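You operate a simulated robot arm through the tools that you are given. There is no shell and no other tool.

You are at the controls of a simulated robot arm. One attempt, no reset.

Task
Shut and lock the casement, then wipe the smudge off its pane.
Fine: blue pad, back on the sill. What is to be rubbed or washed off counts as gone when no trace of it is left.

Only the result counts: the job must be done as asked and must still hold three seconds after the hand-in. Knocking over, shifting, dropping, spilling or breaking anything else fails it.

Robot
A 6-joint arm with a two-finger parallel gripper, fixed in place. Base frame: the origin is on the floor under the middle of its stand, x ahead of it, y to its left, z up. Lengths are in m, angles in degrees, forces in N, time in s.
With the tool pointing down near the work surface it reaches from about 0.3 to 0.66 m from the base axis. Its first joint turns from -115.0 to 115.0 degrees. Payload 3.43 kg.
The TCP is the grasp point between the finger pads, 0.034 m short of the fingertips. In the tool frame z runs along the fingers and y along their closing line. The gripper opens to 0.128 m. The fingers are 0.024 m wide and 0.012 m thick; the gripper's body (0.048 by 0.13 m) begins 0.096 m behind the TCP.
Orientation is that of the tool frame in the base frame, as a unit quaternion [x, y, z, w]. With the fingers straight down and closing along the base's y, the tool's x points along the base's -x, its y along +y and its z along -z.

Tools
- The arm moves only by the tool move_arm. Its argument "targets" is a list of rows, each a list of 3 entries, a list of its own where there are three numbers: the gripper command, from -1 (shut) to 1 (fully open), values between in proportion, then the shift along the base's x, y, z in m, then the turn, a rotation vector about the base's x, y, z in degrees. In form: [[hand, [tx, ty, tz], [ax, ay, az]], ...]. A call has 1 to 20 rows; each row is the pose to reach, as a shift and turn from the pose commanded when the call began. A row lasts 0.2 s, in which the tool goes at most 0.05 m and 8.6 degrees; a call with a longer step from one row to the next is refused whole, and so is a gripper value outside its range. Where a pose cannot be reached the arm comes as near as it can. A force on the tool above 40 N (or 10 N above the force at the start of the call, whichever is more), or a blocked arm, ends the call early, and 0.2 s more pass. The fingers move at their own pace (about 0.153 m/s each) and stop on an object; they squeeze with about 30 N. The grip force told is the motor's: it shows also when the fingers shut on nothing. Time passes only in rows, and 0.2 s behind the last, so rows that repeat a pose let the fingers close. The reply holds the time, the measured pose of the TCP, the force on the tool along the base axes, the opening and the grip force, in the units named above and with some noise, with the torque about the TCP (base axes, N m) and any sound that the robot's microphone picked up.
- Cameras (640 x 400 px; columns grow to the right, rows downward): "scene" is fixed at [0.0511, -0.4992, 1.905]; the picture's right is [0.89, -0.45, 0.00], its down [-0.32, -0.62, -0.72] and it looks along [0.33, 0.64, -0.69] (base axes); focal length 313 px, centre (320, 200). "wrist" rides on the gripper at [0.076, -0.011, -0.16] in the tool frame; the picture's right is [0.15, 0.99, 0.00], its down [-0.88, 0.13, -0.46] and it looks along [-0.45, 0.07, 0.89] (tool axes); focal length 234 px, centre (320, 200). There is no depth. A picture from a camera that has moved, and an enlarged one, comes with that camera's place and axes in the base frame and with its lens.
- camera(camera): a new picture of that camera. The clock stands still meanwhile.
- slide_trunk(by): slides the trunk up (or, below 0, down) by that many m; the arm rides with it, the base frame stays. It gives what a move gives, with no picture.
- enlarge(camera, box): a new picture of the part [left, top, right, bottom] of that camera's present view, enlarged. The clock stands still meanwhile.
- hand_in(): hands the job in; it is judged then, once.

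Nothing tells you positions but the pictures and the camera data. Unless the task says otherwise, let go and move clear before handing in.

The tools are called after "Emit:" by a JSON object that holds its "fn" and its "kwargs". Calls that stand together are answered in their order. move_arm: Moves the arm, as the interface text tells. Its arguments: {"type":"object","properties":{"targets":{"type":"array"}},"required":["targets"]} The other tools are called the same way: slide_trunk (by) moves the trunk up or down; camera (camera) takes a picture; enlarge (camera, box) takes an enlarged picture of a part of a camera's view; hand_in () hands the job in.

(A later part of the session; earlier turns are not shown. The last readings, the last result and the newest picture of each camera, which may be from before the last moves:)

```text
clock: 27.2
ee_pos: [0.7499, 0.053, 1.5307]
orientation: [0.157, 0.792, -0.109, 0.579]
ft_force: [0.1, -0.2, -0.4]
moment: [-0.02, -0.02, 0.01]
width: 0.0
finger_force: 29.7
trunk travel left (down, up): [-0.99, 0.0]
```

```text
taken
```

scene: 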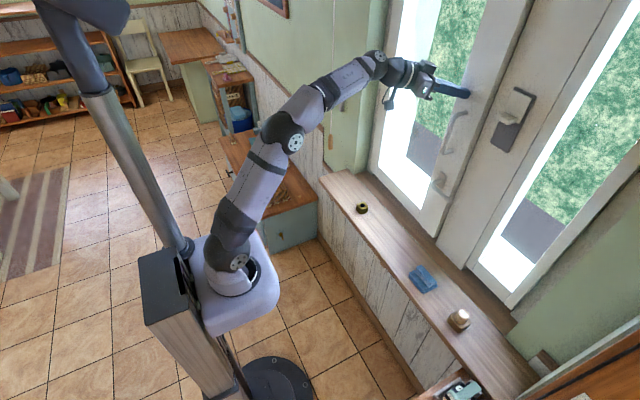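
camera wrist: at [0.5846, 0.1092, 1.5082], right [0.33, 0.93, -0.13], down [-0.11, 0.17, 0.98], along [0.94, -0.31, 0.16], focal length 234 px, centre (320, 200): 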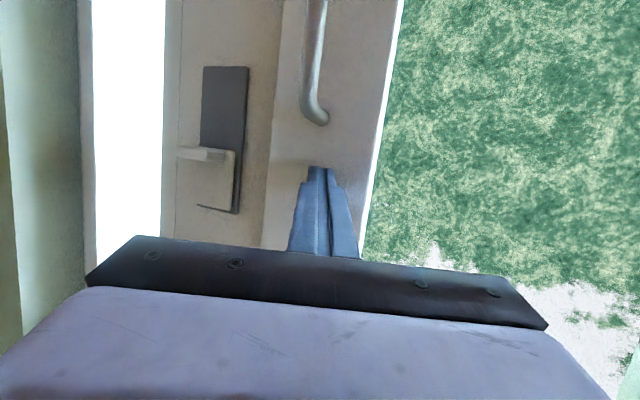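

It's nearly shut with no resistance yet, so I'll keep pushing slowly until it seats.

Emit:
{"fn": "move_arm", "kwargs": {"targets": [[-1, [0.006, 0, 0], [0, 0, 0]], [-1, [0.012, 0, 0], [0, 0, 0]], [-1, [0.018, 0, 0], [0, 0, 0]], [-1, [0.024, 0, 0], [0, 0, 0]], [-1, [0.03, 0, 0], [0, 0, 0]], [-1, [0.036, 0, 0], [0, 0, 0]]]}}

Emit:
{"fn": "camera", "kwargs": {"camera": "scene"}}

```text
clock: 28.5
ee_pos: [0.7691, 0.0531, 1.5317]
orientation: [0.161, 0.794, -0.112, 0.575]
ft_force: [-28.5, 2.2, -3.0]
moment: [0.03, 0.07, -0.1]
width: 0.0002
finger_force: 30.0
trunk travel left (down, up): [-0.99, 0.0]
stopped in row 6: the force on the tool passed its limit at 46 N (the readings are from after the stop); the commanded pose is now the measured one
```

```text
taken
```

scene: 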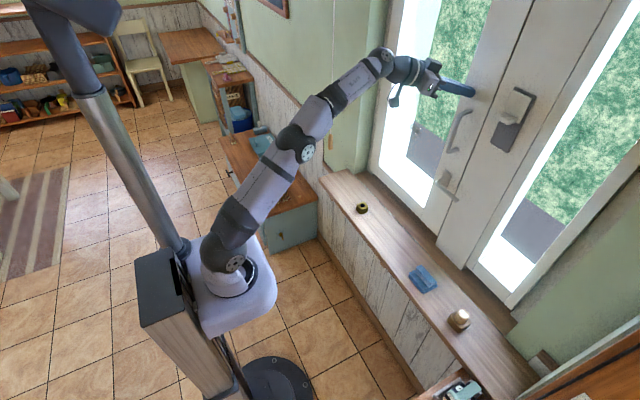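

The force spiked to 46 N, so the casement is seated and its inner face is at x≈0.80. I'll back off slightly and inspect the lever and slider.

Emit:
{"fn": "move_arm", "kwargs": {"targets": [[-1, [-0.02, 0, 0], [0, 0, 0]], [-1, [-0.05, 0, 0], [0, 0, 0]], [-1, [-0.09, 0, 0], [0, 0, 0]]]}}

Emit:
{"fn": "enlarge", "kwargs": {"camera": "scene", "box": [400, 60, 560, 240]}}

Emit:
{"fn": "camera", "kwargs": {"camera": "wrist"}}

Emit:
{"fn": "camera", "kwargs": {"camera": "scene"}}

```text
clock: 29.3
ee_pos: [0.6862, 0.0518, 1.5279]
orientation: [0.16, 0.796, -0.112, 0.573]
ft_force: [-0.2, -0.3, -0.5]
moment: [-0.01, -0.02, 0.01]
width: 0.0
finger_force: 29.9
trunk travel left (down, up): [-0.99, 0.0]
```

```text
2.22 times, centred on (480, 150) of scene
camera zoom: at [0.0511, -0.4992, 1.905], right [0.89, -0.45, 0.0], down [-0.32, -0.62, -0.72], along [0.33, 0.64, -0.69], focal length 695 px, centre (-36, 311)
```

zoom: 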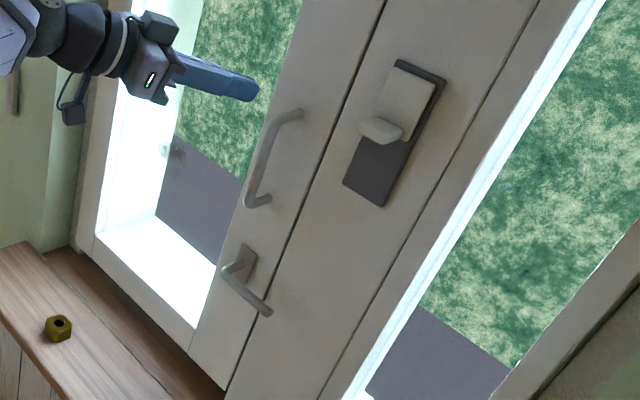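

```text
taken
camera wrist: at [0.5211, 0.11, 1.5063], right [0.34, 0.93, -0.13], down [-0.09, 0.17, 0.98], along [0.94, -0.32, 0.15], focal length 234 px, centre (320, 200)
```

wrist: 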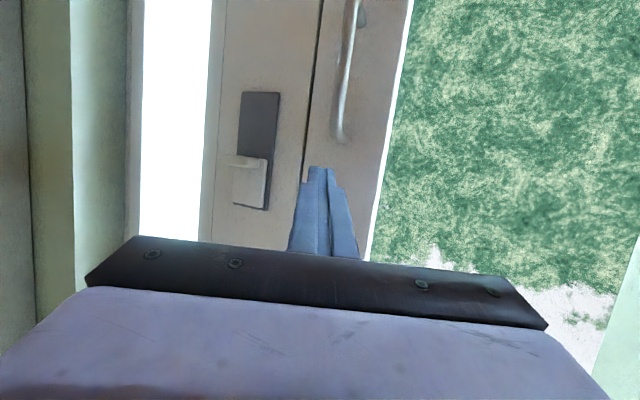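

```text
taken
```

scene: 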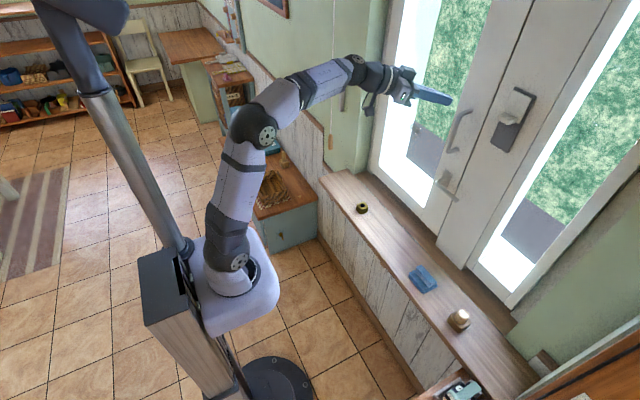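

The casement is now flush with the mullion and the lever still points horizontally. I'll zoom in on the smudge and the lever.

Emit:
{"fn": "enlarge", "kwargs": {"camera": "scene", "box": [405, 90, 475, 190]}}

Emit:
{"fn": "enlarge", "kwargs": {"camera": "scene", "box": [425, 155, 485, 215]}}

Emit:
{"fn": "enlarge", "kwargs": {"camera": "scene", "box": [370, 0, 470, 110]}}

```text
4.00 times, centred on (440, 140) of scene
camera zoom: at [0.0511, -0.4992, 1.905], right [0.89, -0.45, 0.0], down [-0.32, -0.62, -0.72], along [0.33, 0.64, -0.69], focal length 1250 px, centre (-160, 440)
```

zoom: 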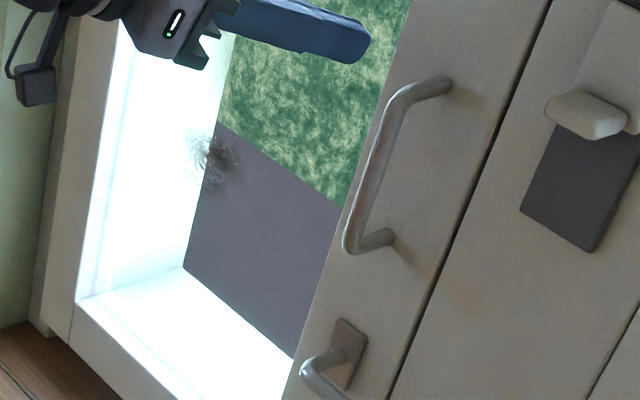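

```text
6.67 times, centred on (455, 185) of scene
camera zoom: at [0.0511, -0.4992, 1.905], right [0.89, -0.45, 0.0], down [-0.32, -0.62, -0.72], along [0.33, 0.64, -0.69], focal length 2084 px, centre (-580, 300)
```

zoom: 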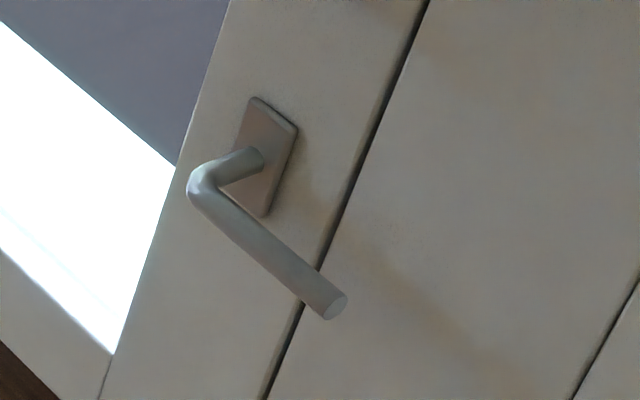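

```text
3.64 times, centred on (420, 55) of scene
camera zoom: at [0.0511, -0.4992, 1.905], right [0.89, -0.45, 0.0], down [-0.32, -0.62, -0.72], along [0.33, 0.64, -0.69], focal length 1137 px, centre (-44, 727)
```

zoom: 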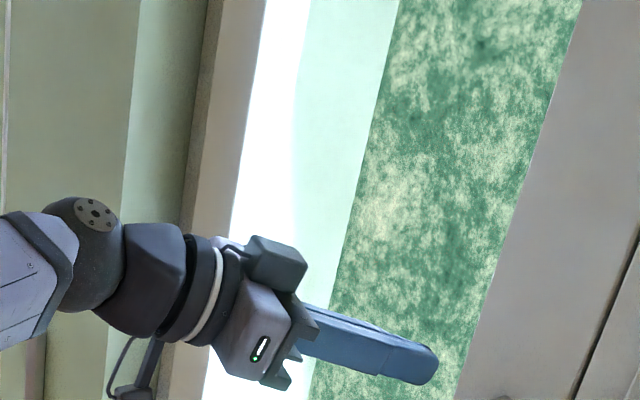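

The smudge is at about (0.82, 0.24, 1.30) on the pane. The lever's spindle is near y 0.02, z 1.23, and its tip is near y −0.07 at x≈0.75. I'll move the closed fingers to just in front of and above the lever.

Emit:
{"fn": "move_arm", "kwargs": {"targets": [[-1, [-0.04, -0.02, -0.01], [0, 0, 5]], [-1, [-0.066, -0.04, -0.04], [0, 0, 10]], [-1, [-0.066, -0.06, -0.085], [0, 0, 15]], [-1, [-0.066, -0.08, -0.13], [0, 0, 20]], [-1, [-0.066, -0.1, -0.175], [0, 0, 22.4]], [-1, [-0.066, -0.1, -0.22], [0, 0, 22.4]]]}}

Emit:
{"fn": "camera", "kwargs": {"camera": "wrist"}}

Emit:
{"fn": "enlarge", "kwargs": {"camera": "wrist", "box": [220, 80, 420, 240]}}

Emit:
{"fn": "camera", "kwargs": {"camera": "scene"}}

```text
clock: 30.7
ee_pos: [0.6161, 0.0076, 1.3445]
orientation: [0.043, 0.819, -0.007, 0.572]
ft_force: [-0.3, 0.3, -0.2]
moment: [0.02, -0.02, 0.03]
width: 0.0
finger_force: 30.0
out of reach, approached as far as the arm can: row 4, 5, 6
trunk travel left (down, up): [-0.99, 0.0]
```

```text
taken
camera wrist: at [0.4409, 0.0114, 1.3277], right [0.03, 0.99, -0.1], down [-0.12, 0.1, 0.99], along [0.99, -0.01, 0.12], focal length 234 px, centre (320, 200)
```

wrist: 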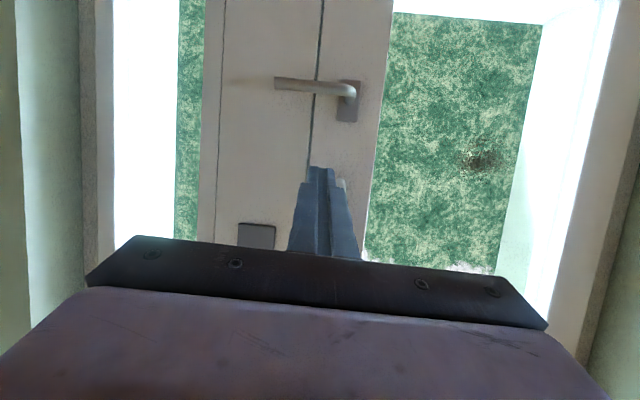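

```text
2.50 times, centred on (320, 160) of wrist
camera zoom: at [0.4409, 0.0114, 1.3277], right [0.03, 0.99, -0.1], down [-0.12, 0.1, 0.99], along [0.99, -0.01, 0.12], focal length 585 px, centre (320, 300)
```

zoom: 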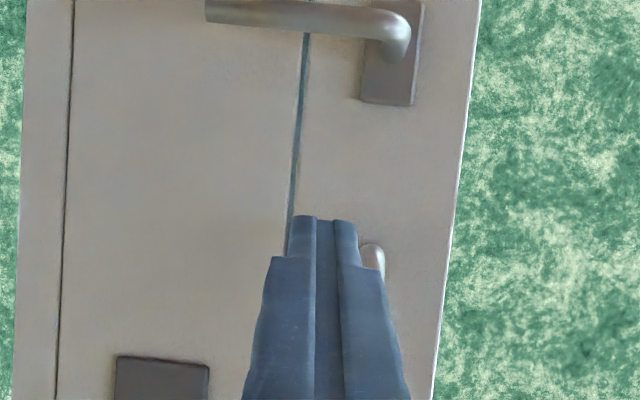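

```text
taken
```

scene: 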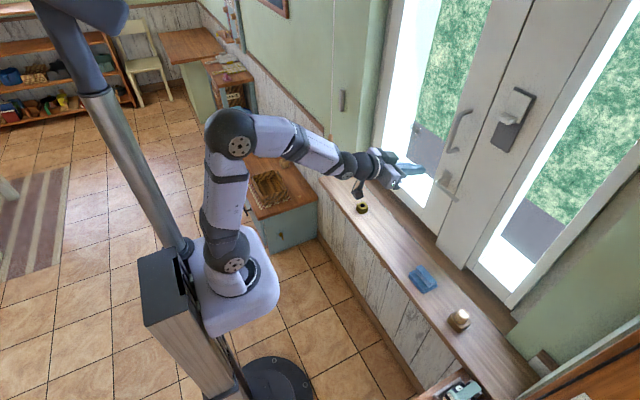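

Emit:
{"fn": "move_arm", "kwargs": {"targets": [[-1, [0.04, -0.015, -0.02], [0, 0, 1]], [-1, [0.055, -0.035, -0.05], [0, 0, 3]], [-1, [0.055, -0.058, -0.066], [0, -2, 3.7]]]}}

Emit:
{"fn": "camera", "kwargs": {"camera": "wrist"}}

```text
clock: 31.5
ee_pos: [0.6546, 0.008, 1.3186]
orientation: [0.038, 0.82, -0.006, 0.571]
ft_force: [0.7, 0.7, -0.3]
moment: [-0.01, -0.02, -0.02]
width: 0.0
finger_force: 30.1
out of reach, approached as far as the arm can: row 1, 2, 3
trunk travel left (down, up): [-0.99, 0.0]
```

```text
taken
camera wrist: at [0.4803, 0.0104, 1.3035], right [0.02, 0.99, -0.1], down [-0.11, 0.11, 0.99], along [0.99, -0.01, 0.12], focal length 234 px, centre (320, 200)
```

wrist: 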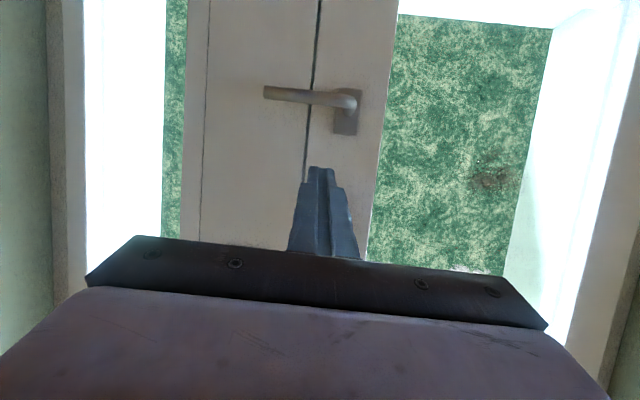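

The sideways motion failed because the tool lines up with the forearm here, which is a wrist singularity. Lowering the trunk should fix that, so I'll raise the hand a little and then slide the trunk down.

Emit:
{"fn": "move_arm", "kwargs": {"targets": [[-1, [-0.01, 0, 0.03], [0, 0, 0]], [-1, [-0.02, 0, 0.06], [0, 0, 0]], [-1, [-0.02, 0, 0.09], [0, 0, 0]]]}}

Emit:
{"fn": "slide_trunk", "kwargs": {"by": -0.3}}

Emit:
{"fn": "camera", "kwargs": {"camera": "scene"}}

Emit:
{"fn": "camera", "kwargs": {"camera": "wrist"}}

```text
clock: 32.3
ee_pos: [0.6344, 0.0094, 1.409]
orientation: [0.037, 0.819, -0.005, 0.572]
ft_force: [-0.6, -0.1, -0.1]
moment: [0.01, 0.01, -0.01]
width: 0.0001
finger_force: 30.5
trunk travel left (down, up): [-0.99, 0.0]
```

```text
clock: 35.3
ee_pos: [0.6351, 0.0084, 1.1095]
orientation: [0.037, 0.819, -0.006, 0.572]
ft_force: [0.6, -0.7, 0.4]
moment: [0.0, -0.02, -0.01]
width: 0.0
finger_force: 30.2
trunk travel left (down, up): [-0.69, 0.3]
```

```text
taken
```

scene: 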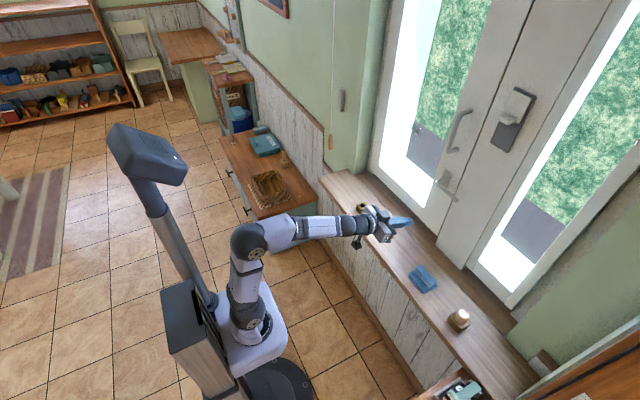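

```text
taken
camera wrist: at [0.4592, 0.0108, 1.0934], right [0.02, 0.99, -0.1], down [-0.12, 0.11, 0.99], along [0.99, -0.01, 0.12], focal length 234 px, centre (320, 200)
```

wrist: 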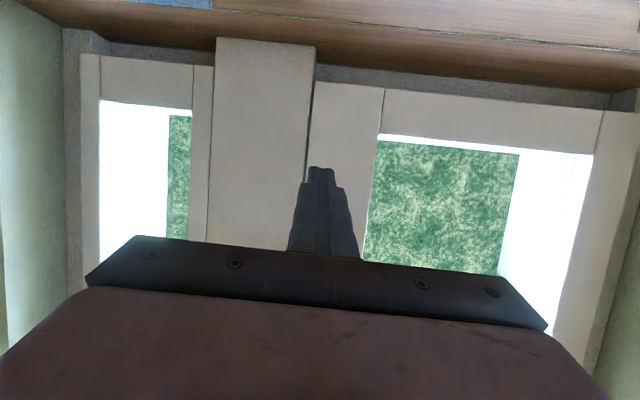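

Emit:
{"fn": "move_arm", "kwargs": {"targets": [[-1, [0, -0.015, 0.045], [0, 0, 1]], [-1, [0, -0.03, 0.088], [0, 0, 2]], [-1, [0, -0.045, 0.13], [0, 0, 3]], [-1, [0, -0.058, 0.172], [0, 0, 3.5]]]}}

Emit:
{"fn": "camera", "kwargs": {"camera": "wrist"}}

Emit:
{"fn": "enlarge", "kwargs": {"camera": "scene", "box": [400, 130, 520, 230]}}

```text
clock: 36.5
ee_pos: [0.6314, -0.0799, 1.2765]
orientation: [-0.032, 0.826, -0.1, 0.553]
ft_force: [-0.2, 0.8, -0.7]
moment: [0.02, 0.02, 0.0]
width: 0.0
finger_force: 30.0
out of reach, approached as far as the arm can: row 1, 2
trunk travel left (down, up): [-0.69, 0.3]
stopped in row 4: the arm was blocked; the commanded pose is now the measured one
```

```text
taken
camera wrist: at [0.4558, -0.0823, 1.2699], right [0.0, 0.94, -0.33], down [-0.07, 0.33, 0.94], along [1.0, 0.02, 0.07], focal length 234 px, centre (320, 200)
```

wrist: 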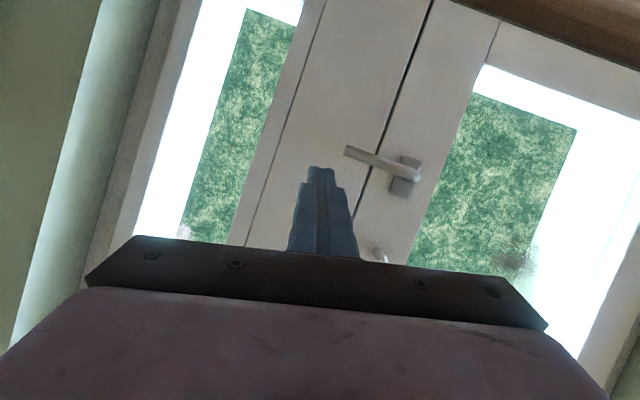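

```text
4.00 times, centred on (460, 180) of scene
camera zoom: at [0.0511, -0.4992, 1.905], right [0.89, -0.45, 0.0], down [-0.32, -0.62, -0.72], along [0.33, 0.64, -0.69], focal length 1250 px, centre (-240, 280)
```

zoom: 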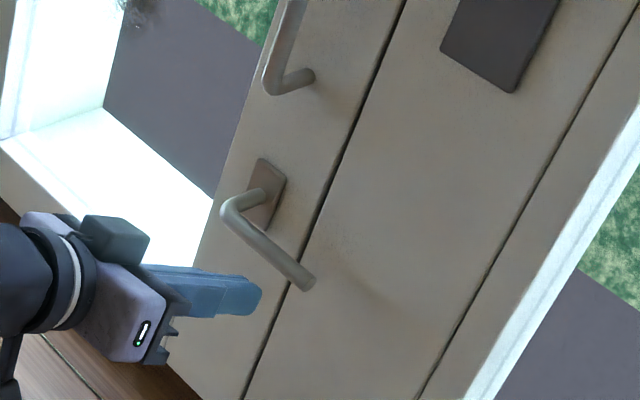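

Emit:
{"fn": "move_arm", "kwargs": {"targets": [[-1, [0, 0.01, 0], [4, 0, 1]], [-1, [0, 0.02, 0], [8, 0, 2]], [-1, [0, 0.03, 0], [11.6, 0, 3.4]]]}}

Emit:
{"fn": "camera", "kwargs": {"camera": "scene"}}

```text
clock: 37.3
ee_pos: [0.631, -0.0504, 1.2783]
orientation: [-0.001, 0.831, 0.001, 0.556]
ft_force: [0.5, -0.2, -0.7]
moment: [0.03, -0.04, -0.02]
width: 0.0
finger_force: 30.6
trunk travel left (down, up): [-0.69, 0.3]
```

```text
taken
```

scene: 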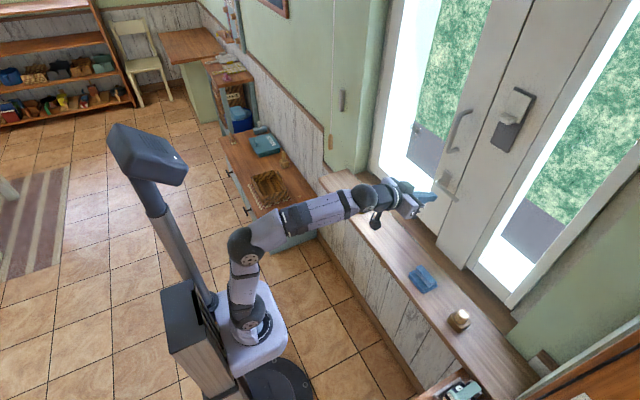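

The orientation is clean again at (0.631, -0.050, 1.278). I'll advance over the lever and push its tip downward.

Emit:
{"fn": "move_arm", "kwargs": {"targets": [[-1, [0.035, 0.001, 0], [0, 0, 0]], [-1, [0.07, 0.002, 0], [0, 0, 0]], [-1, [0.102, 0.002, 0], [0, 0, 0]]]}}

Emit:
{"fn": "camera", "kwargs": {"camera": "wrist"}}

Emit:
{"fn": "enlarge", "kwargs": {"camera": "scene", "box": [400, 130, 520, 230]}}

```text
clock: 38.1
ee_pos: [0.7363, -0.0467, 1.2773]
orientation: [-0.001, 0.831, 0.001, 0.556]
ft_force: [0.5, 0.8, -0.3]
moment: [-0.03, 0.02, 0.0]
width: 0.0002
finger_force: 30.1
trunk travel left (down, up): [-0.69, 0.3]
```

```text
taken
camera wrist: at [0.56, -0.0576, 1.2685], right [-0.06, 0.99, -0.14], down [-0.09, 0.13, 0.99], along [0.99, 0.07, 0.08], focal length 234 px, centre (320, 200)
```

wrist: 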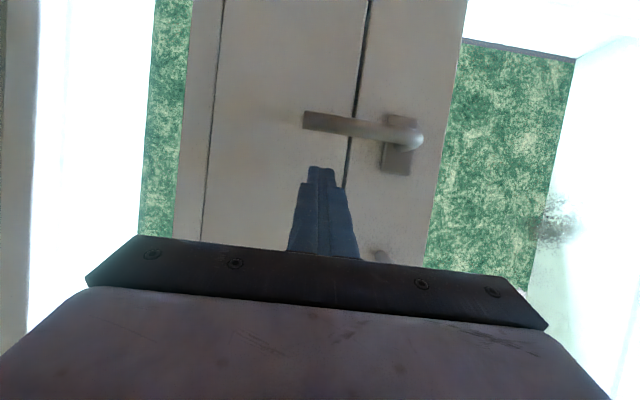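

```text
4.00 times, centred on (460, 180) of scene
camera zoom: at [0.0511, -0.4992, 1.905], right [0.89, -0.45, 0.0], down [-0.32, -0.62, -0.72], along [0.33, 0.64, -0.69], focal length 1250 px, centre (-240, 280)
```

zoom: 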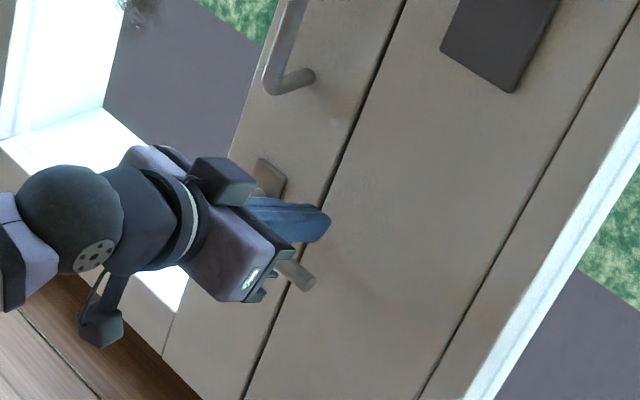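

Emit:
{"fn": "move_arm", "kwargs": {"targets": [[-1, [0, 0.0017, -0.014], [0, 0, 0]], [-1, [0, 0.0017, -0.026], [0, 0, 0]], [-1, [0, 0, -0.035], [0, 0, 0]], [-1, [0, -0.0015, -0.0437], [0, 0, 0]], [-1, [0, -0.001, -0.053], [0, 0, 0]], [-1, [0, 0, -0.0615], [0, 0, 0]]]}}

Emit:
{"fn": "camera", "kwargs": {"camera": "wrist"}}

Emit:
{"fn": "enlarge", "kwargs": {"camera": "scene", "box": [400, 130, 520, 230]}}

```text
clock: 39.5
ee_pos: [0.7319, -0.0483, 1.216]
orientation: [0.0, 0.831, 0.0, 0.557]
ft_force: [-0.4, 0.3, 0.0]
moment: [-0.01, 0.04, -0.02]
width: 0.0001
finger_force: 30.6
trunk travel left (down, up): [-0.69, 0.3]
```

```text
taken
camera wrist: at [0.5579, -0.0589, 1.2067], right [-0.06, 0.99, -0.14], down [-0.09, 0.13, 0.99], along [0.99, 0.07, 0.08], focal length 234 px, centre (320, 200)
```

wrist: 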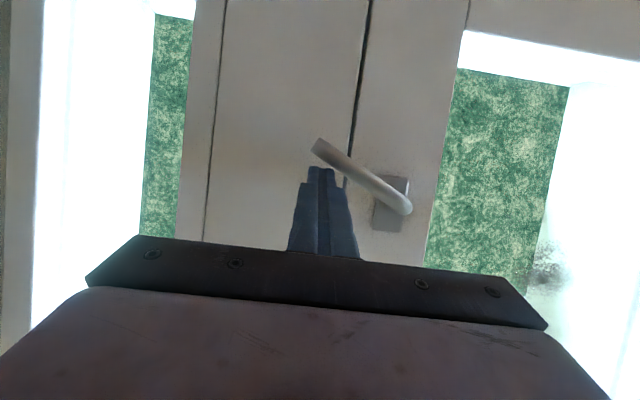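

```text
4.00 times, centred on (460, 180) of scene
camera zoom: at [0.0511, -0.4992, 1.905], right [0.89, -0.45, 0.0], down [-0.32, -0.62, -0.72], along [0.33, 0.64, -0.69], focal length 1250 px, centre (-240, 280)
```

zoom: 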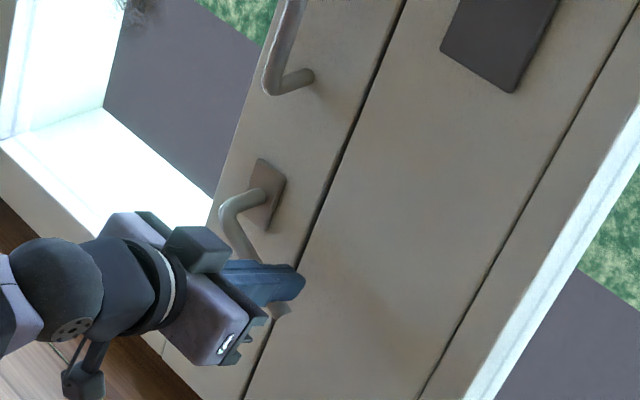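

The lever turns freely downward, so I'll continue the arc to vertical.

Emit:
{"fn": "move_arm", "kwargs": {"targets": [[-1, [0, 0.0025, -0.0085], [0, 0, 0]], [-1, [0, 0.006, -0.017], [0, 0, 0]], [-1, [0, 0.011, -0.0245], [0, 0, 0]], [-1, [0, 0.016, -0.0315], [0, 0, 0]], [-1, [0, 0.0225, -0.0375], [0, 0, 0]], [-1, [0, 0.0296, -0.0431], [0, 0, 0]], [-1, [0, 0.0375, -0.047], [0, 0, 0]], [-1, [0, 0.0457, -0.05], [0, 0, 0]]]}}

Emit:
{"fn": "camera", "kwargs": {"camera": "wrist"}}

Emit:
{"fn": "enlarge", "kwargs": {"camera": "scene", "box": [400, 130, 520, 230]}}

```text
clock: 41.3
ee_pos: [0.7338, -0.002, 1.1665]
orientation: [-0.001, 0.831, 0.001, 0.556]
ft_force: [0.0, -0.5, -0.4]
moment: [0.0, 0.0, -0.02]
width: 0.0
finger_force: 29.6
trunk travel left (down, up): [-0.69, 0.3]
```

```text
taken
camera wrist: at [0.5584, -0.0132, 1.1571], right [-0.06, 0.99, -0.14], down [-0.09, 0.13, 0.99], along [0.99, 0.07, 0.08], focal length 234 px, centre (320, 200)
```

wrist: 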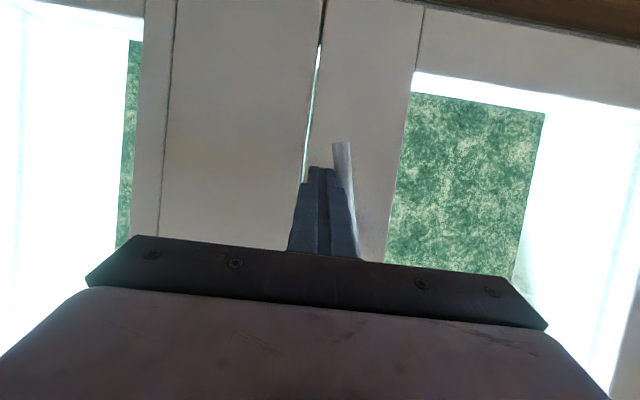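

```text
4.00 times, centred on (460, 180) of scene
camera zoom: at [0.0511, -0.4992, 1.905], right [0.89, -0.45, 0.0], down [-0.32, -0.62, -0.72], along [0.33, 0.64, -0.69], focal length 1250 px, centre (-240, 280)
```

zoom: 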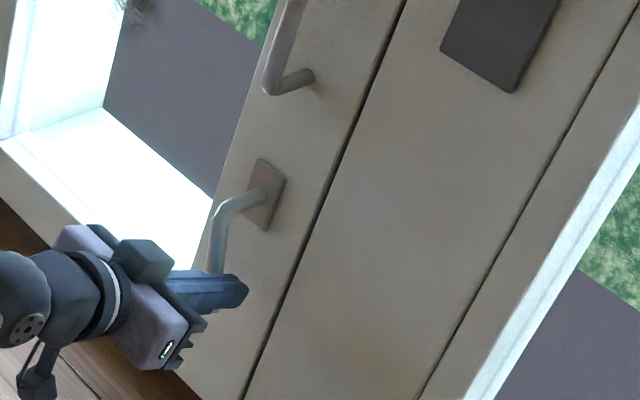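

Emit:
{"fn": "move_arm", "kwargs": {"targets": [[-1, [0, 0.006, -0.001], [0, 0, 0]], [-1, [0, 0.011, -0.001], [0, 0, 0]], [-1, [0, 0.016, 0], [0, 0, 0]], [-1, [0, 0.021, 0], [0, 0, 0]]]}}

Emit:
{"fn": "camera", "kwargs": {"camera": "wrist"}}

Emit:
{"fn": "enlarge", "kwargs": {"camera": "scene", "box": [400, 130, 520, 230]}}

```text
clock: 42.3
ee_pos: [0.7344, 0.0159, 1.165]
orientation: [0.0, 0.831, 0.0, 0.556]
ft_force: [-0.4, -8.9, -1.3]
moment: [-0.07, 0.0, -0.2]
width: 0.0001
finger_force: 30.0
trunk travel left (down, up): [-0.69, 0.3]
```

```text
taken
camera wrist: at [0.5588, 0.005, 1.1569], right [-0.06, 0.99, -0.13], down [-0.09, 0.13, 0.99], along [0.99, 0.07, 0.08], focal length 234 px, centre (320, 200)
```

wrist: 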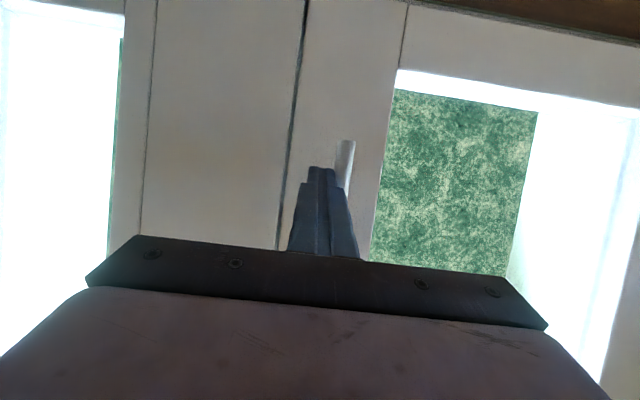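

```text
4.00 times, centred on (460, 180) of scene
camera zoom: at [0.0511, -0.4992, 1.905], right [0.89, -0.45, 0.0], down [-0.32, -0.62, -0.72], along [0.33, 0.64, -0.69], focal length 1250 px, centre (-240, 280)
```

zoom: 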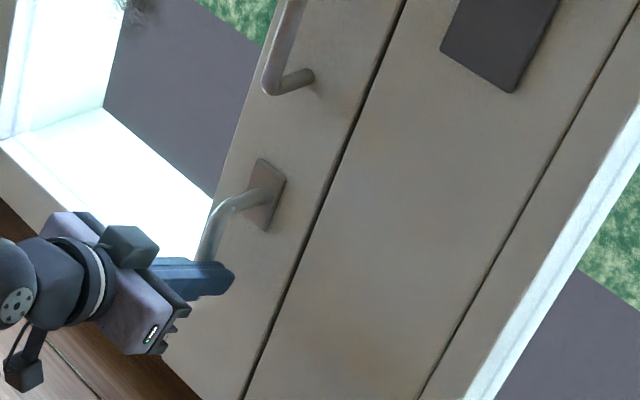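

The lever now meets a stop, with about 9 N of resistance. I'll press slightly more, then back off and see whether it stays.

Emit:
{"fn": "move_arm", "kwargs": {"targets": [[-1, [0, 0.004, 0], [0, 0, 0]], [-1, [0, 0.008, 0], [0, 0, 0]], [-1, [0, 0.008, 0], [0, 0, 0]]]}}

Emit:
{"fn": "move_arm", "kwargs": {"targets": [[-1, [0, -0.02, 0], [0, 0, 0]], [-1, [-0.02, -0.04, 0], [0, 0, 0]], [-1, [-0.06, -0.05, 0], [0, 0, 0]], [-1, [-0.1, -0.05, 0], [0, 0, 0]]]}}

Emit:
{"fn": "camera", "kwargs": {"camera": "wrist"}}

Emit:
{"fn": "enlarge", "kwargs": {"camera": "scene", "box": [400, 60, 560, 230]}}

```text
clock: 43.1
ee_pos: [0.7334, 0.0159, 1.1659]
orientation: [0.004, 0.831, 0.0, 0.556]
ft_force: [2.3, -28.4, -1.4]
moment: [-0.15, 0.04, -0.66]
width: 0.0
finger_force: 29.8
trunk travel left (down, up): [-0.69, 0.3]
```

```text
clock: 44.1
ee_pos: [0.6319, -0.0243, 1.1668]
orientation: [0.0, 0.83, 0.0, 0.557]
ft_force: [-0.7, -0.4, 0.8]
moment: [-0.01, 0.02, -0.02]
width: 0.0
finger_force: 30.4
trunk travel left (down, up): [-0.69, 0.3]
```

```text
taken
camera wrist: at [0.4564, -0.0357, 1.1565], right [-0.06, 0.99, -0.14], down [-0.09, 0.13, 0.99], along [0.99, 0.07, 0.08], focal length 234 px, centre (320, 200)
```

wrist: 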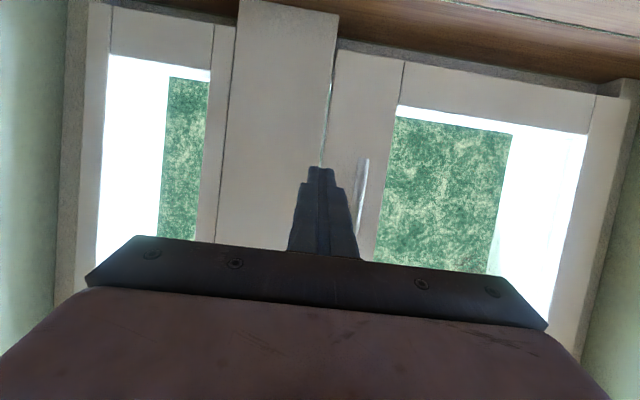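

```text
2.35 times, centred on (480, 145) of scene
camera zoom: at [0.0511, -0.4992, 1.905], right [0.89, -0.45, 0.0], down [-0.32, -0.62, -0.72], along [0.33, 0.64, -0.69], focal length 736 px, centre (-56, 329)
```

zoom: 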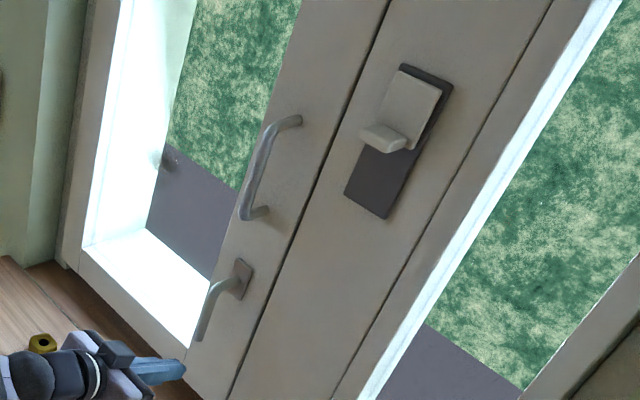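

The lever sits hard against its end stop and stays down. To verify it's really locked I'll raise the trunk and gently tug the bow handle.

Emit:
{"fn": "slide_trunk", "kwargs": {"by": 0.2}}

Emit:
{"fn": "move_arm", "kwargs": {"targets": [[-0.2, [0, 0.02, 0.02], [0, 0, 0]], [-0.2, [0, 0.04, 0.03], [0, 0, 0]], [-0.2, [0, 0.05, 0.038], [0, 0, 0]]]}}

Emit:
{"fn": "camera", "kwargs": {"camera": "wrist"}}

Emit:
{"fn": "enlarge", "kwargs": {"camera": "scene", "box": [400, 60, 560, 230]}}

```text
clock: 46.2
ee_pos: [0.6334, -0.0245, 1.3648]
orientation: [-0.001, 0.831, 0.001, 0.556]
ft_force: [-0.3, -0.5, 0.9]
moment: [-0.01, 0.0, 0.01]
width: 0.0002
finger_force: 29.7
trunk travel left (down, up): [-0.89, 0.1]
```

```text
clock: 47.0
ee_pos: [0.6328, 0.025, 1.403]
orientation: [-0.001, 0.831, 0.0, 0.556]
ft_force: [-0.7, 0.1, -0.4]
moment: [0.04, -0.03, -0.01]
width: 0.0513
finger_force: 0.1
trunk travel left (down, up): [-0.89, 0.1]
```

```text
taken
camera wrist: at [0.4571, 0.0146, 1.3939], right [-0.06, 0.99, -0.14], down [-0.09, 0.13, 0.99], along [0.99, 0.07, 0.08], focal length 234 px, centre (320, 200)
```

wrist: 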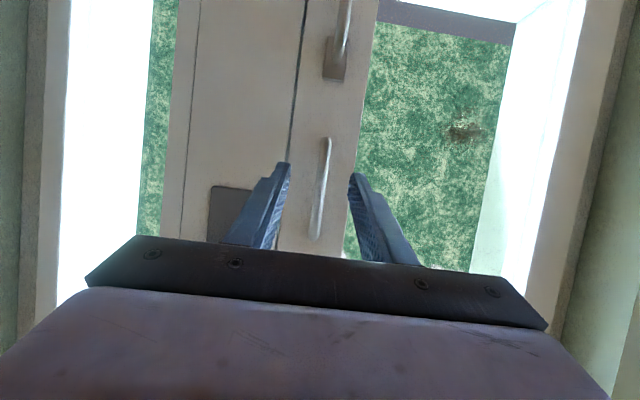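

```text
2.35 times, centred on (480, 145) of scene
camera zoom: at [0.0511, -0.4992, 1.905], right [0.89, -0.45, 0.0], down [-0.32, -0.62, -0.72], along [0.33, 0.64, -0.69], focal length 736 px, centre (-56, 329)
```

zoom: 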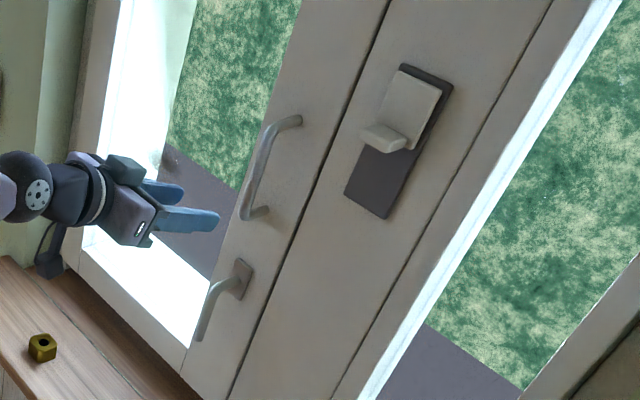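

Emit:
{"fn": "move_arm", "kwargs": {"targets": [[-0.2, [0.035, 0.007, 0], [0, 0, 0]], [-0.2, [0.075, 0.008, 0], [0, 0, 0]], [-0.2, [0.108, 0.008, 0], [0, 0, 0]]]}}

Emit:
{"fn": "camera", "kwargs": {"camera": "wrist"}}

```text
clock: 47.8
ee_pos: [0.743, 0.0342, 1.4035]
orientation: [0.0, 0.831, 0.0, 0.556]
ft_force: [-0.5, -0.5, 0.6]
moment: [0.02, -0.01, 0.01]
width: 0.0508
finger_force: 0.0
trunk travel left (down, up): [-0.89, 0.1]
```

```text
taken
camera wrist: at [0.5673, 0.0227, 1.3945], right [-0.06, 0.99, -0.14], down [-0.09, 0.13, 0.99], along [0.99, 0.07, 0.08], focal length 234 px, centre (320, 200)
```

wrist: 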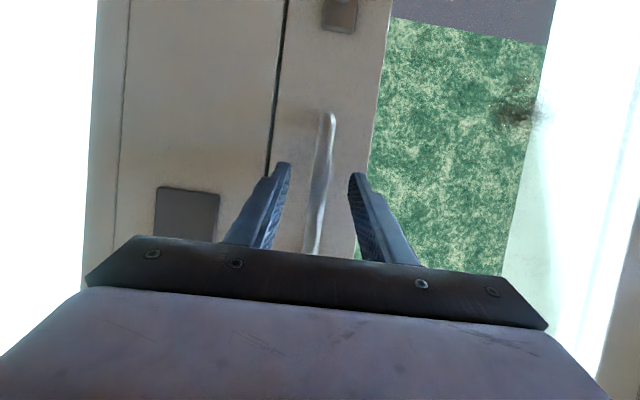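

Emit:
{"fn": "move_arm", "kwargs": {"targets": [[-1, [0, 0, 0], [0, 0, 0]], [-1, [0, 0, 0], [0, 0, 0]], [-1, [0, 0, 0], [0, 0, 0]]]}}

Emit:
{"fn": "move_arm", "kwargs": {"targets": [[-1, [-0.004, 0, 0], [0, 0, 0]], [-1, [-0.008, 0, 0], [0, 0, 0]], [-1, [-0.01, 0, 0], [0, 0, 0]]]}}

Emit:
{"fn": "enlarge", "kwargs": {"camera": "scene", "box": [400, 60, 560, 230]}}

```text
clock: 48.6
ee_pos: [0.7398, 0.033, 1.4058]
orientation: [-0.001, 0.831, 0.0, 0.556]
ft_force: [-1.0, -0.5, 2.1]
moment: [-0.03, 0.34, -0.07]
width: 0.0138
finger_force: 45.7
trunk travel left (down, up): [-0.89, 0.1]
```

```text
clock: 49.4
ee_pos: [0.7379, 0.0337, 1.4044]
orientation: [-0.001, 0.828, 0.001, 0.561]
ft_force: [34.1, -1.0, 13.9]
moment: [-0.13, -0.59, -0.02]
width: 0.014
finger_force: 45.1
trunk travel left (down, up): [-0.89, 0.1]
```

```text
2.35 times, centred on (480, 145) of scene
camera zoom: at [0.0511, -0.4992, 1.905], right [0.89, -0.45, 0.0], down [-0.32, -0.62, -0.72], along [0.33, 0.64, -0.69], focal length 736 px, centre (-56, 329)
```

zoom: 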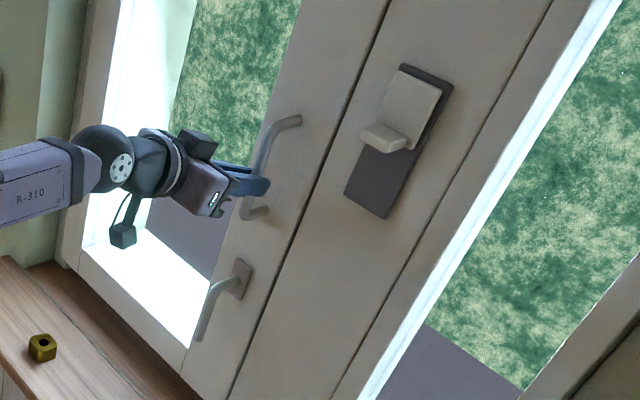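

A 34 N pull on the bow didn't open it, so the lever has locked the casement. I'll release, back away, and look closely at the slider on the mullion to make sure it isn't part of this lock.

Emit:
{"fn": "move_arm", "kwargs": {"targets": [[-1, [0.002, 0, 0], [0, 0, 0]], [-0.2, [0.002, 0, 0], [0, 0, 0]], [-0.2, [0.002, 0, 0], [0, 0, 0]], [-0.2, [-0.03, 0, 0], [0, 0, 0]], [-0.2, [-0.07, -0.03, 0], [0, 0, 0]], [-0.2, [-0.11, -0.06, 0.02], [0, 0, 0]]]}}

Emit:
{"fn": "camera", "kwargs": {"camera": "wrist"}}

Emit:
{"fn": "enlarge", "kwargs": {"camera": "scene", "box": [485, 75, 550, 160]}}

```text
refused: row 6 steps farther than a row can; nothing moved
```

```text
taken
camera wrist: at [0.5633, 0.0218, 1.3937], right [-0.06, 0.99, -0.14], down [-0.1, 0.13, 0.99], along [0.99, 0.07, 0.09], focal length 234 px, centre (320, 200)
```

wrist: 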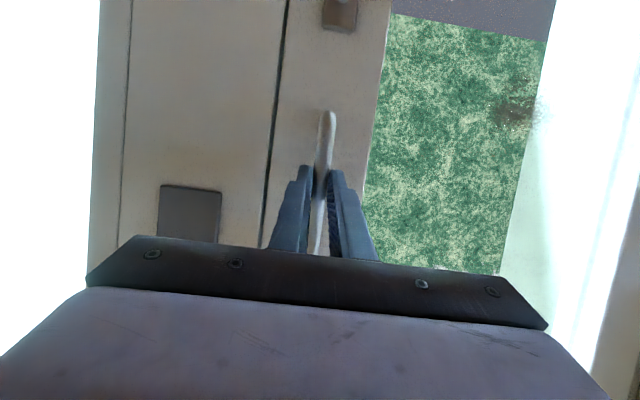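

```text
4.71 times, centred on (518, 118) of scene
camera zoom: at [0.0511, -0.4992, 1.905], right [0.89, -0.45, 0.0], down [-0.32, -0.62, -0.72], along [0.33, 0.64, -0.69], focal length 1471 px, centre (-609, 588)
```

zoom: 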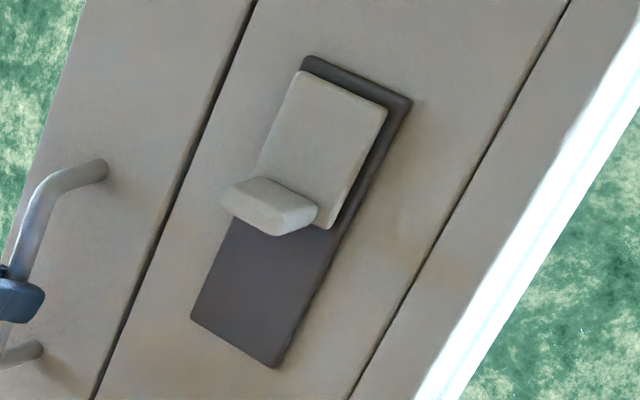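

Emit:
{"fn": "move_arm", "kwargs": {"targets": [[-1, [0.002, 0, 0], [0, 0, 0]], [-0.2, [0.002, 0, 0], [0, 0, 0]], [-0.2, [0.002, 0, 0], [0, 0, 0]], [-0.2, [-0.03, 0, 0], [0, 0, 0]], [-0.2, [-0.06, -0.025, 0], [0, 0, 0]], [-0.2, [-0.09, -0.05, 0.015], [0, 0, 0]], [-0.2, [-0.12, -0.075, 0.03], [0, 0, 0]]]}}

Emit:
{"fn": "camera", "kwargs": {"camera": "wrist"}}

Emit:
{"fn": "enlarge", "kwargs": {"camera": "wrist", "box": [200, 120, 340, 240]}}

```text
clock: 51.0
ee_pos: [0.6091, -0.0443, 1.4337]
orientation: [0.0, 0.831, 0.001, 0.557]
ft_force: [-0.4, 0.1, 0.0]
moment: [-0.02, -0.02, 0.03]
width: 0.0515
finger_force: 0.1
trunk travel left (down, up): [-0.89, 0.1]
```

```text
taken
camera wrist: at [0.4327, -0.0551, 1.4245], right [-0.06, 0.99, -0.13], down [-0.09, 0.13, 0.99], along [0.99, 0.07, 0.08], focal length 234 px, centre (320, 200)
```

wrist: 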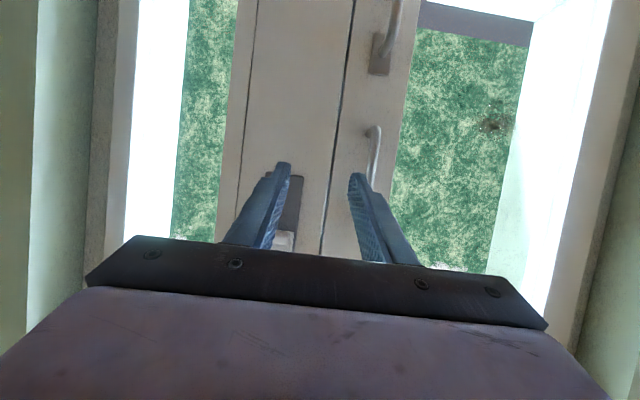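

```text
3.33 times, centred on (270, 180) of wrist
camera zoom: at [0.4327, -0.0551, 1.4245], right [-0.06, 0.99, -0.13], down [-0.09, 0.13, 0.99], along [0.99, 0.07, 0.08], focal length 781 px, centre (487, 267)
```

zoom: 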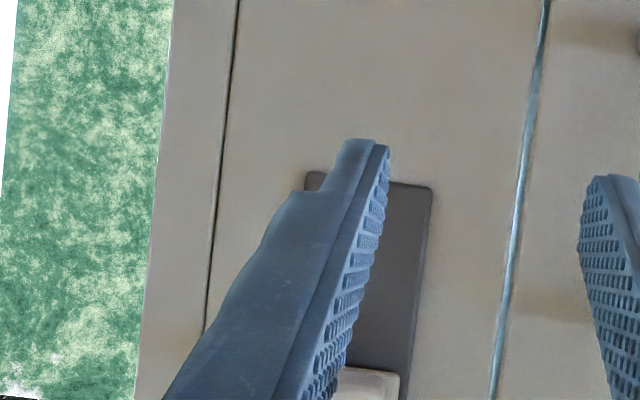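

The slider doesn't overlap the casement, and the lever alone holds it shut, so I'll leave the slider alone. Next is the pad. I'll bring the tool round to nearly straight down above it with the gripper open.

Emit:
{"fn": "move_arm", "kwargs": {"targets": [[0.3, [-0.007, -0.012, -0.033], [0, 8, 0]], [0.5, [-0.014, -0.0245, -0.067], [0, 16, 0]], [0.5, [-0.021, -0.037, -0.1], [0, 24, 0]], [0.5, [-0.028, -0.049, -0.133], [0, 32, 0]], [0.5, [-0.035, -0.061, -0.167], [0, 40, 0]], [0.5, [-0.042, -0.074, -0.2], [0, 48, 0]], [0.5, [-0.049, -0.086, -0.234], [0, 56, 0]]]}}

Emit:
{"fn": "camera", "kwargs": {"camera": "wrist"}}

Emit:
{"fn": "camera", "kwargs": {"camera": "scene"}}

```text
clock: 52.6
ee_pos: [0.563, -0.1294, 1.1978]
orientation: [-0.001, 0.995, 0.001, 0.1]
ft_force: [0.0, -0.3, 0.1]
moment: [0.0, 0.04, -0.02]
width: 0.096
finger_force: 0.0
trunk travel left (down, up): [-0.89, 0.1]
```

```text
taken
camera wrist: at [0.4584, -0.141, 1.3392], right [-0.14, 0.99, -0.03], down [0.77, 0.13, 0.62], along [0.62, 0.07, -0.78], focal length 234 px, centre (320, 200)
```

wrist: 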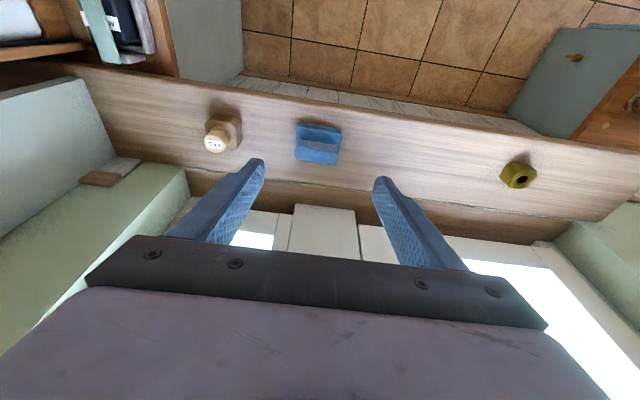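

```text
taken
```

scene: 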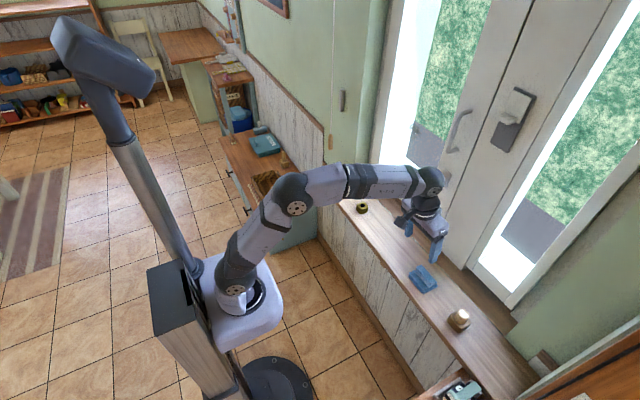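

Emit:
{"fn": "enlarge", "kwargs": {"camera": "wrist", "box": [280, 110, 360, 170]}}

Emit:
{"fn": "enlarge", "kwargs": {"camera": "scene", "box": [400, 250, 450, 300]}}

```text
6.67 times, centred on (320, 140) of wrist
camera zoom: at [0.4584, -0.141, 1.3392], right [-0.14, 0.99, -0.03], down [0.77, 0.13, 0.62], along [0.62, 0.07, -0.78], focal length 1561 px, centre (320, 600)
```

zoom: 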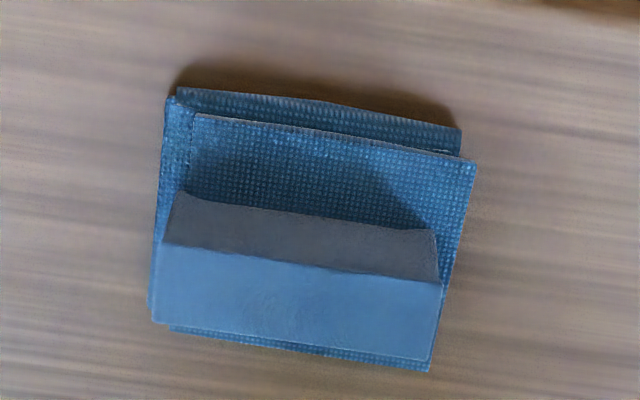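

```text
8.00 times, centred on (425, 275) of scene
camera zoom: at [0.0511, -0.4992, 1.905], right [0.89, -0.45, 0.0], down [-0.32, -0.62, -0.72], along [0.33, 0.64, -0.69], focal length 2501 px, centre (-520, -400)
```

zoom: 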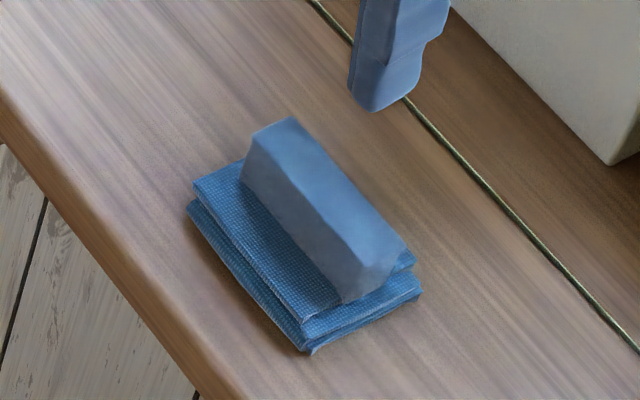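

The pad's grip block spans x 0.644–0.668 and y −0.165 to −0.091, with its top at z≈0.966. I'll open fully, come down over it with the fingers on its two ends (closing along y), and check before gripping.

Emit:
{"fn": "move_arm", "kwargs": {"targets": [[1, [0.03, 0.001, -0.035], [0, 0, 0]], [1, [0.06, 0.001, -0.075], [0, 0, 0]], [1, [0.085, 0.001, -0.115], [0, 0, 0]], [1, [0.087, 0.001, -0.155], [0, 0, 0]], [1, [0.088, 0.001, -0.175], [0, 0, 0]]]}}

Emit:
{"fn": "camera", "kwargs": {"camera": "wrist"}}

Emit:
{"fn": "enlarge", "kwargs": {"camera": "scene", "box": [380, 220, 480, 320]}}

```text
clock: 53.8
ee_pos: [0.6503, -0.1267, 1.0213]
orientation: [-0.001, 0.995, 0.001, 0.101]
ft_force: [0.2, -0.1, 0.8]
moment: [0.0, 0.03, -0.02]
width: 0.128
finger_force: 0.1
trunk travel left (down, up): [-0.89, 0.1]
```

```text
taken
camera wrist: at [0.5449, -0.1379, 1.1625], right [-0.14, 0.99, -0.03], down [0.77, 0.13, 0.62], along [0.62, 0.07, -0.78], focal length 234 px, centre (320, 200)
```

wrist: 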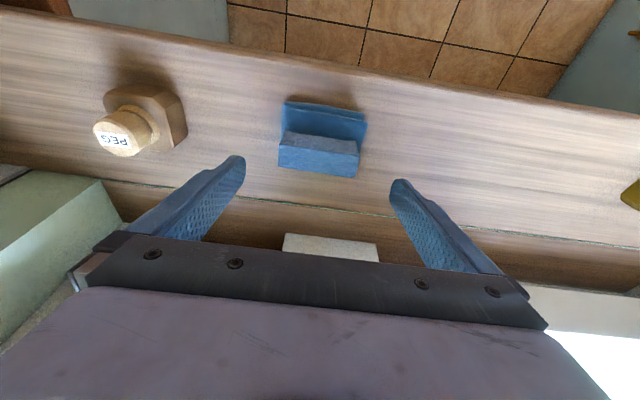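

```text
4.00 times, centred on (430, 270) of scene
camera zoom: at [0.0511, -0.4992, 1.905], right [0.89, -0.45, 0.0], down [-0.32, -0.62, -0.72], along [0.33, 0.64, -0.69], focal length 1250 px, centre (-120, -80)
```

zoom: 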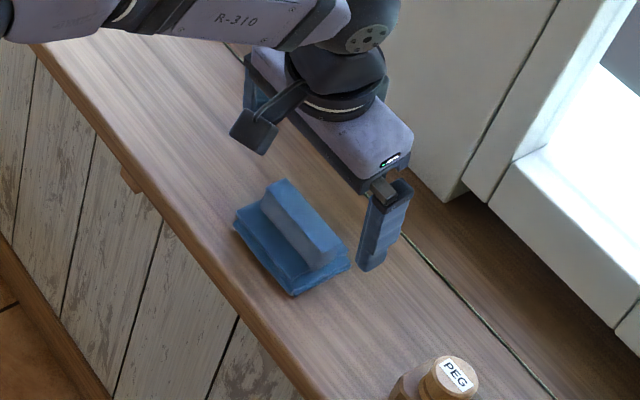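

Emit:
{"fn": "enlarge", "kwargs": {"camera": "wrist", "box": [260, 80, 390, 190]}}

```text
3.64 times, centred on (325, 135) of wrist
camera zoom: at [0.5449, -0.1379, 1.1625], right [-0.14, 0.99, -0.03], down [0.77, 0.13, 0.62], along [0.62, 0.07, -0.78], focal length 852 px, centre (302, 436)
```

zoom: 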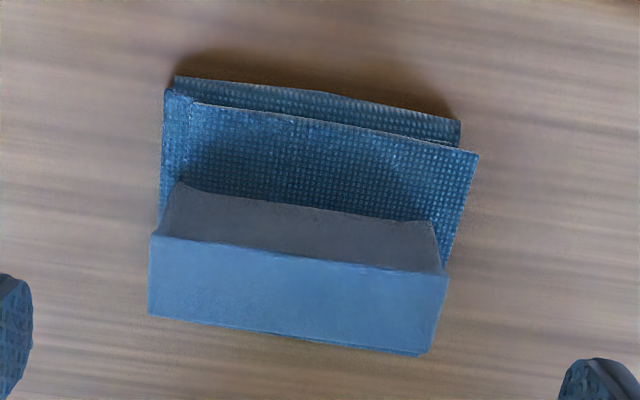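

Both views agree on the block's location. I'll descend to TCP z≈0.978 and close.

Emit:
{"fn": "move_arm", "kwargs": {"targets": [[1, [0.0, -0.002, -0.02], [0, 0, 0]], [1, [0.0, -0.002, -0.035], [0, 0, 0]], [1, [0.0, -0.002, -0.043], [0, 0, 0]]]}}

Emit:
{"fn": "camera", "kwargs": {"camera": "wrist"}}

Emit:
{"fn": "enlarge", "kwargs": {"camera": "scene", "box": [390, 240, 470, 320]}}

```text
clock: 54.6
ee_pos: [0.6484, -0.1288, 0.9806]
orientation: [0.0, 0.995, 0.001, 0.101]
ft_force: [-0.5, 0.9, -0.4]
moment: [0.03, 0.02, -0.04]
width: 0.1279
finger_force: 0.0
trunk travel left (down, up): [-0.89, 0.1]
```

```text
taken
camera wrist: at [0.5442, -0.1397, 1.121], right [-0.14, 0.99, -0.03], down [0.77, 0.13, 0.62], along [0.62, 0.07, -0.78], focal length 234 px, centre (320, 200)
```

wrist: 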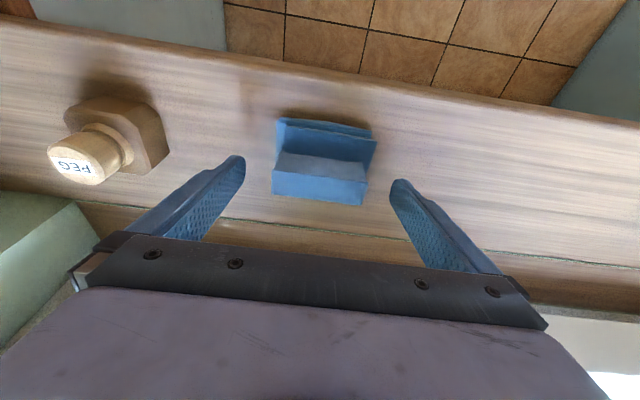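

```text
5.00 times, centred on (430, 280) of scene
camera zoom: at [0.0511, -0.4992, 1.905], right [0.89, -0.45, 0.0], down [-0.32, -0.62, -0.72], along [0.33, 0.64, -0.69], focal length 1563 px, centre (-230, -200)
```

zoom: 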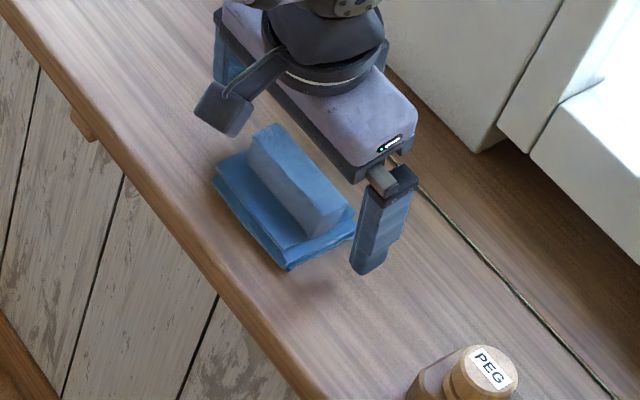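

Emit:
{"fn": "move_arm", "kwargs": {"targets": [[-1, [0, 0, -0.002], [0, 0, 0]], [-1, [0, 0, -0.002], [0, 0, 0]], [-1, [0, 0, -0.002], [0, 0, 0]], [-1, [0, 0, -0.002], [0, 0, 0]]]}}

Emit:
{"fn": "camera", "kwargs": {"camera": "wrist"}}

```text
clock: 55.6
ee_pos: [0.6493, -0.1287, 0.9791]
orientation: [0.0, 0.995, 0.001, 0.103]
ft_force: [-0.5, -0.6, 4.2]
moment: [0.04, 0.07, -0.02]
width: 0.0739
finger_force: 30.1
trunk travel left (down, up): [-0.89, 0.1]
```

```text
taken
camera wrist: at [0.5443, -0.1399, 1.1202], right [-0.14, 0.99, -0.03], down [0.77, 0.13, 0.63], along [0.62, 0.07, -0.78], focal length 234 px, centre (320, 200)
```

wrist: 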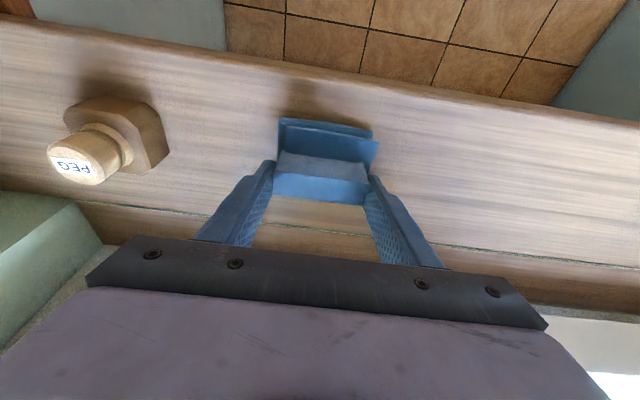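

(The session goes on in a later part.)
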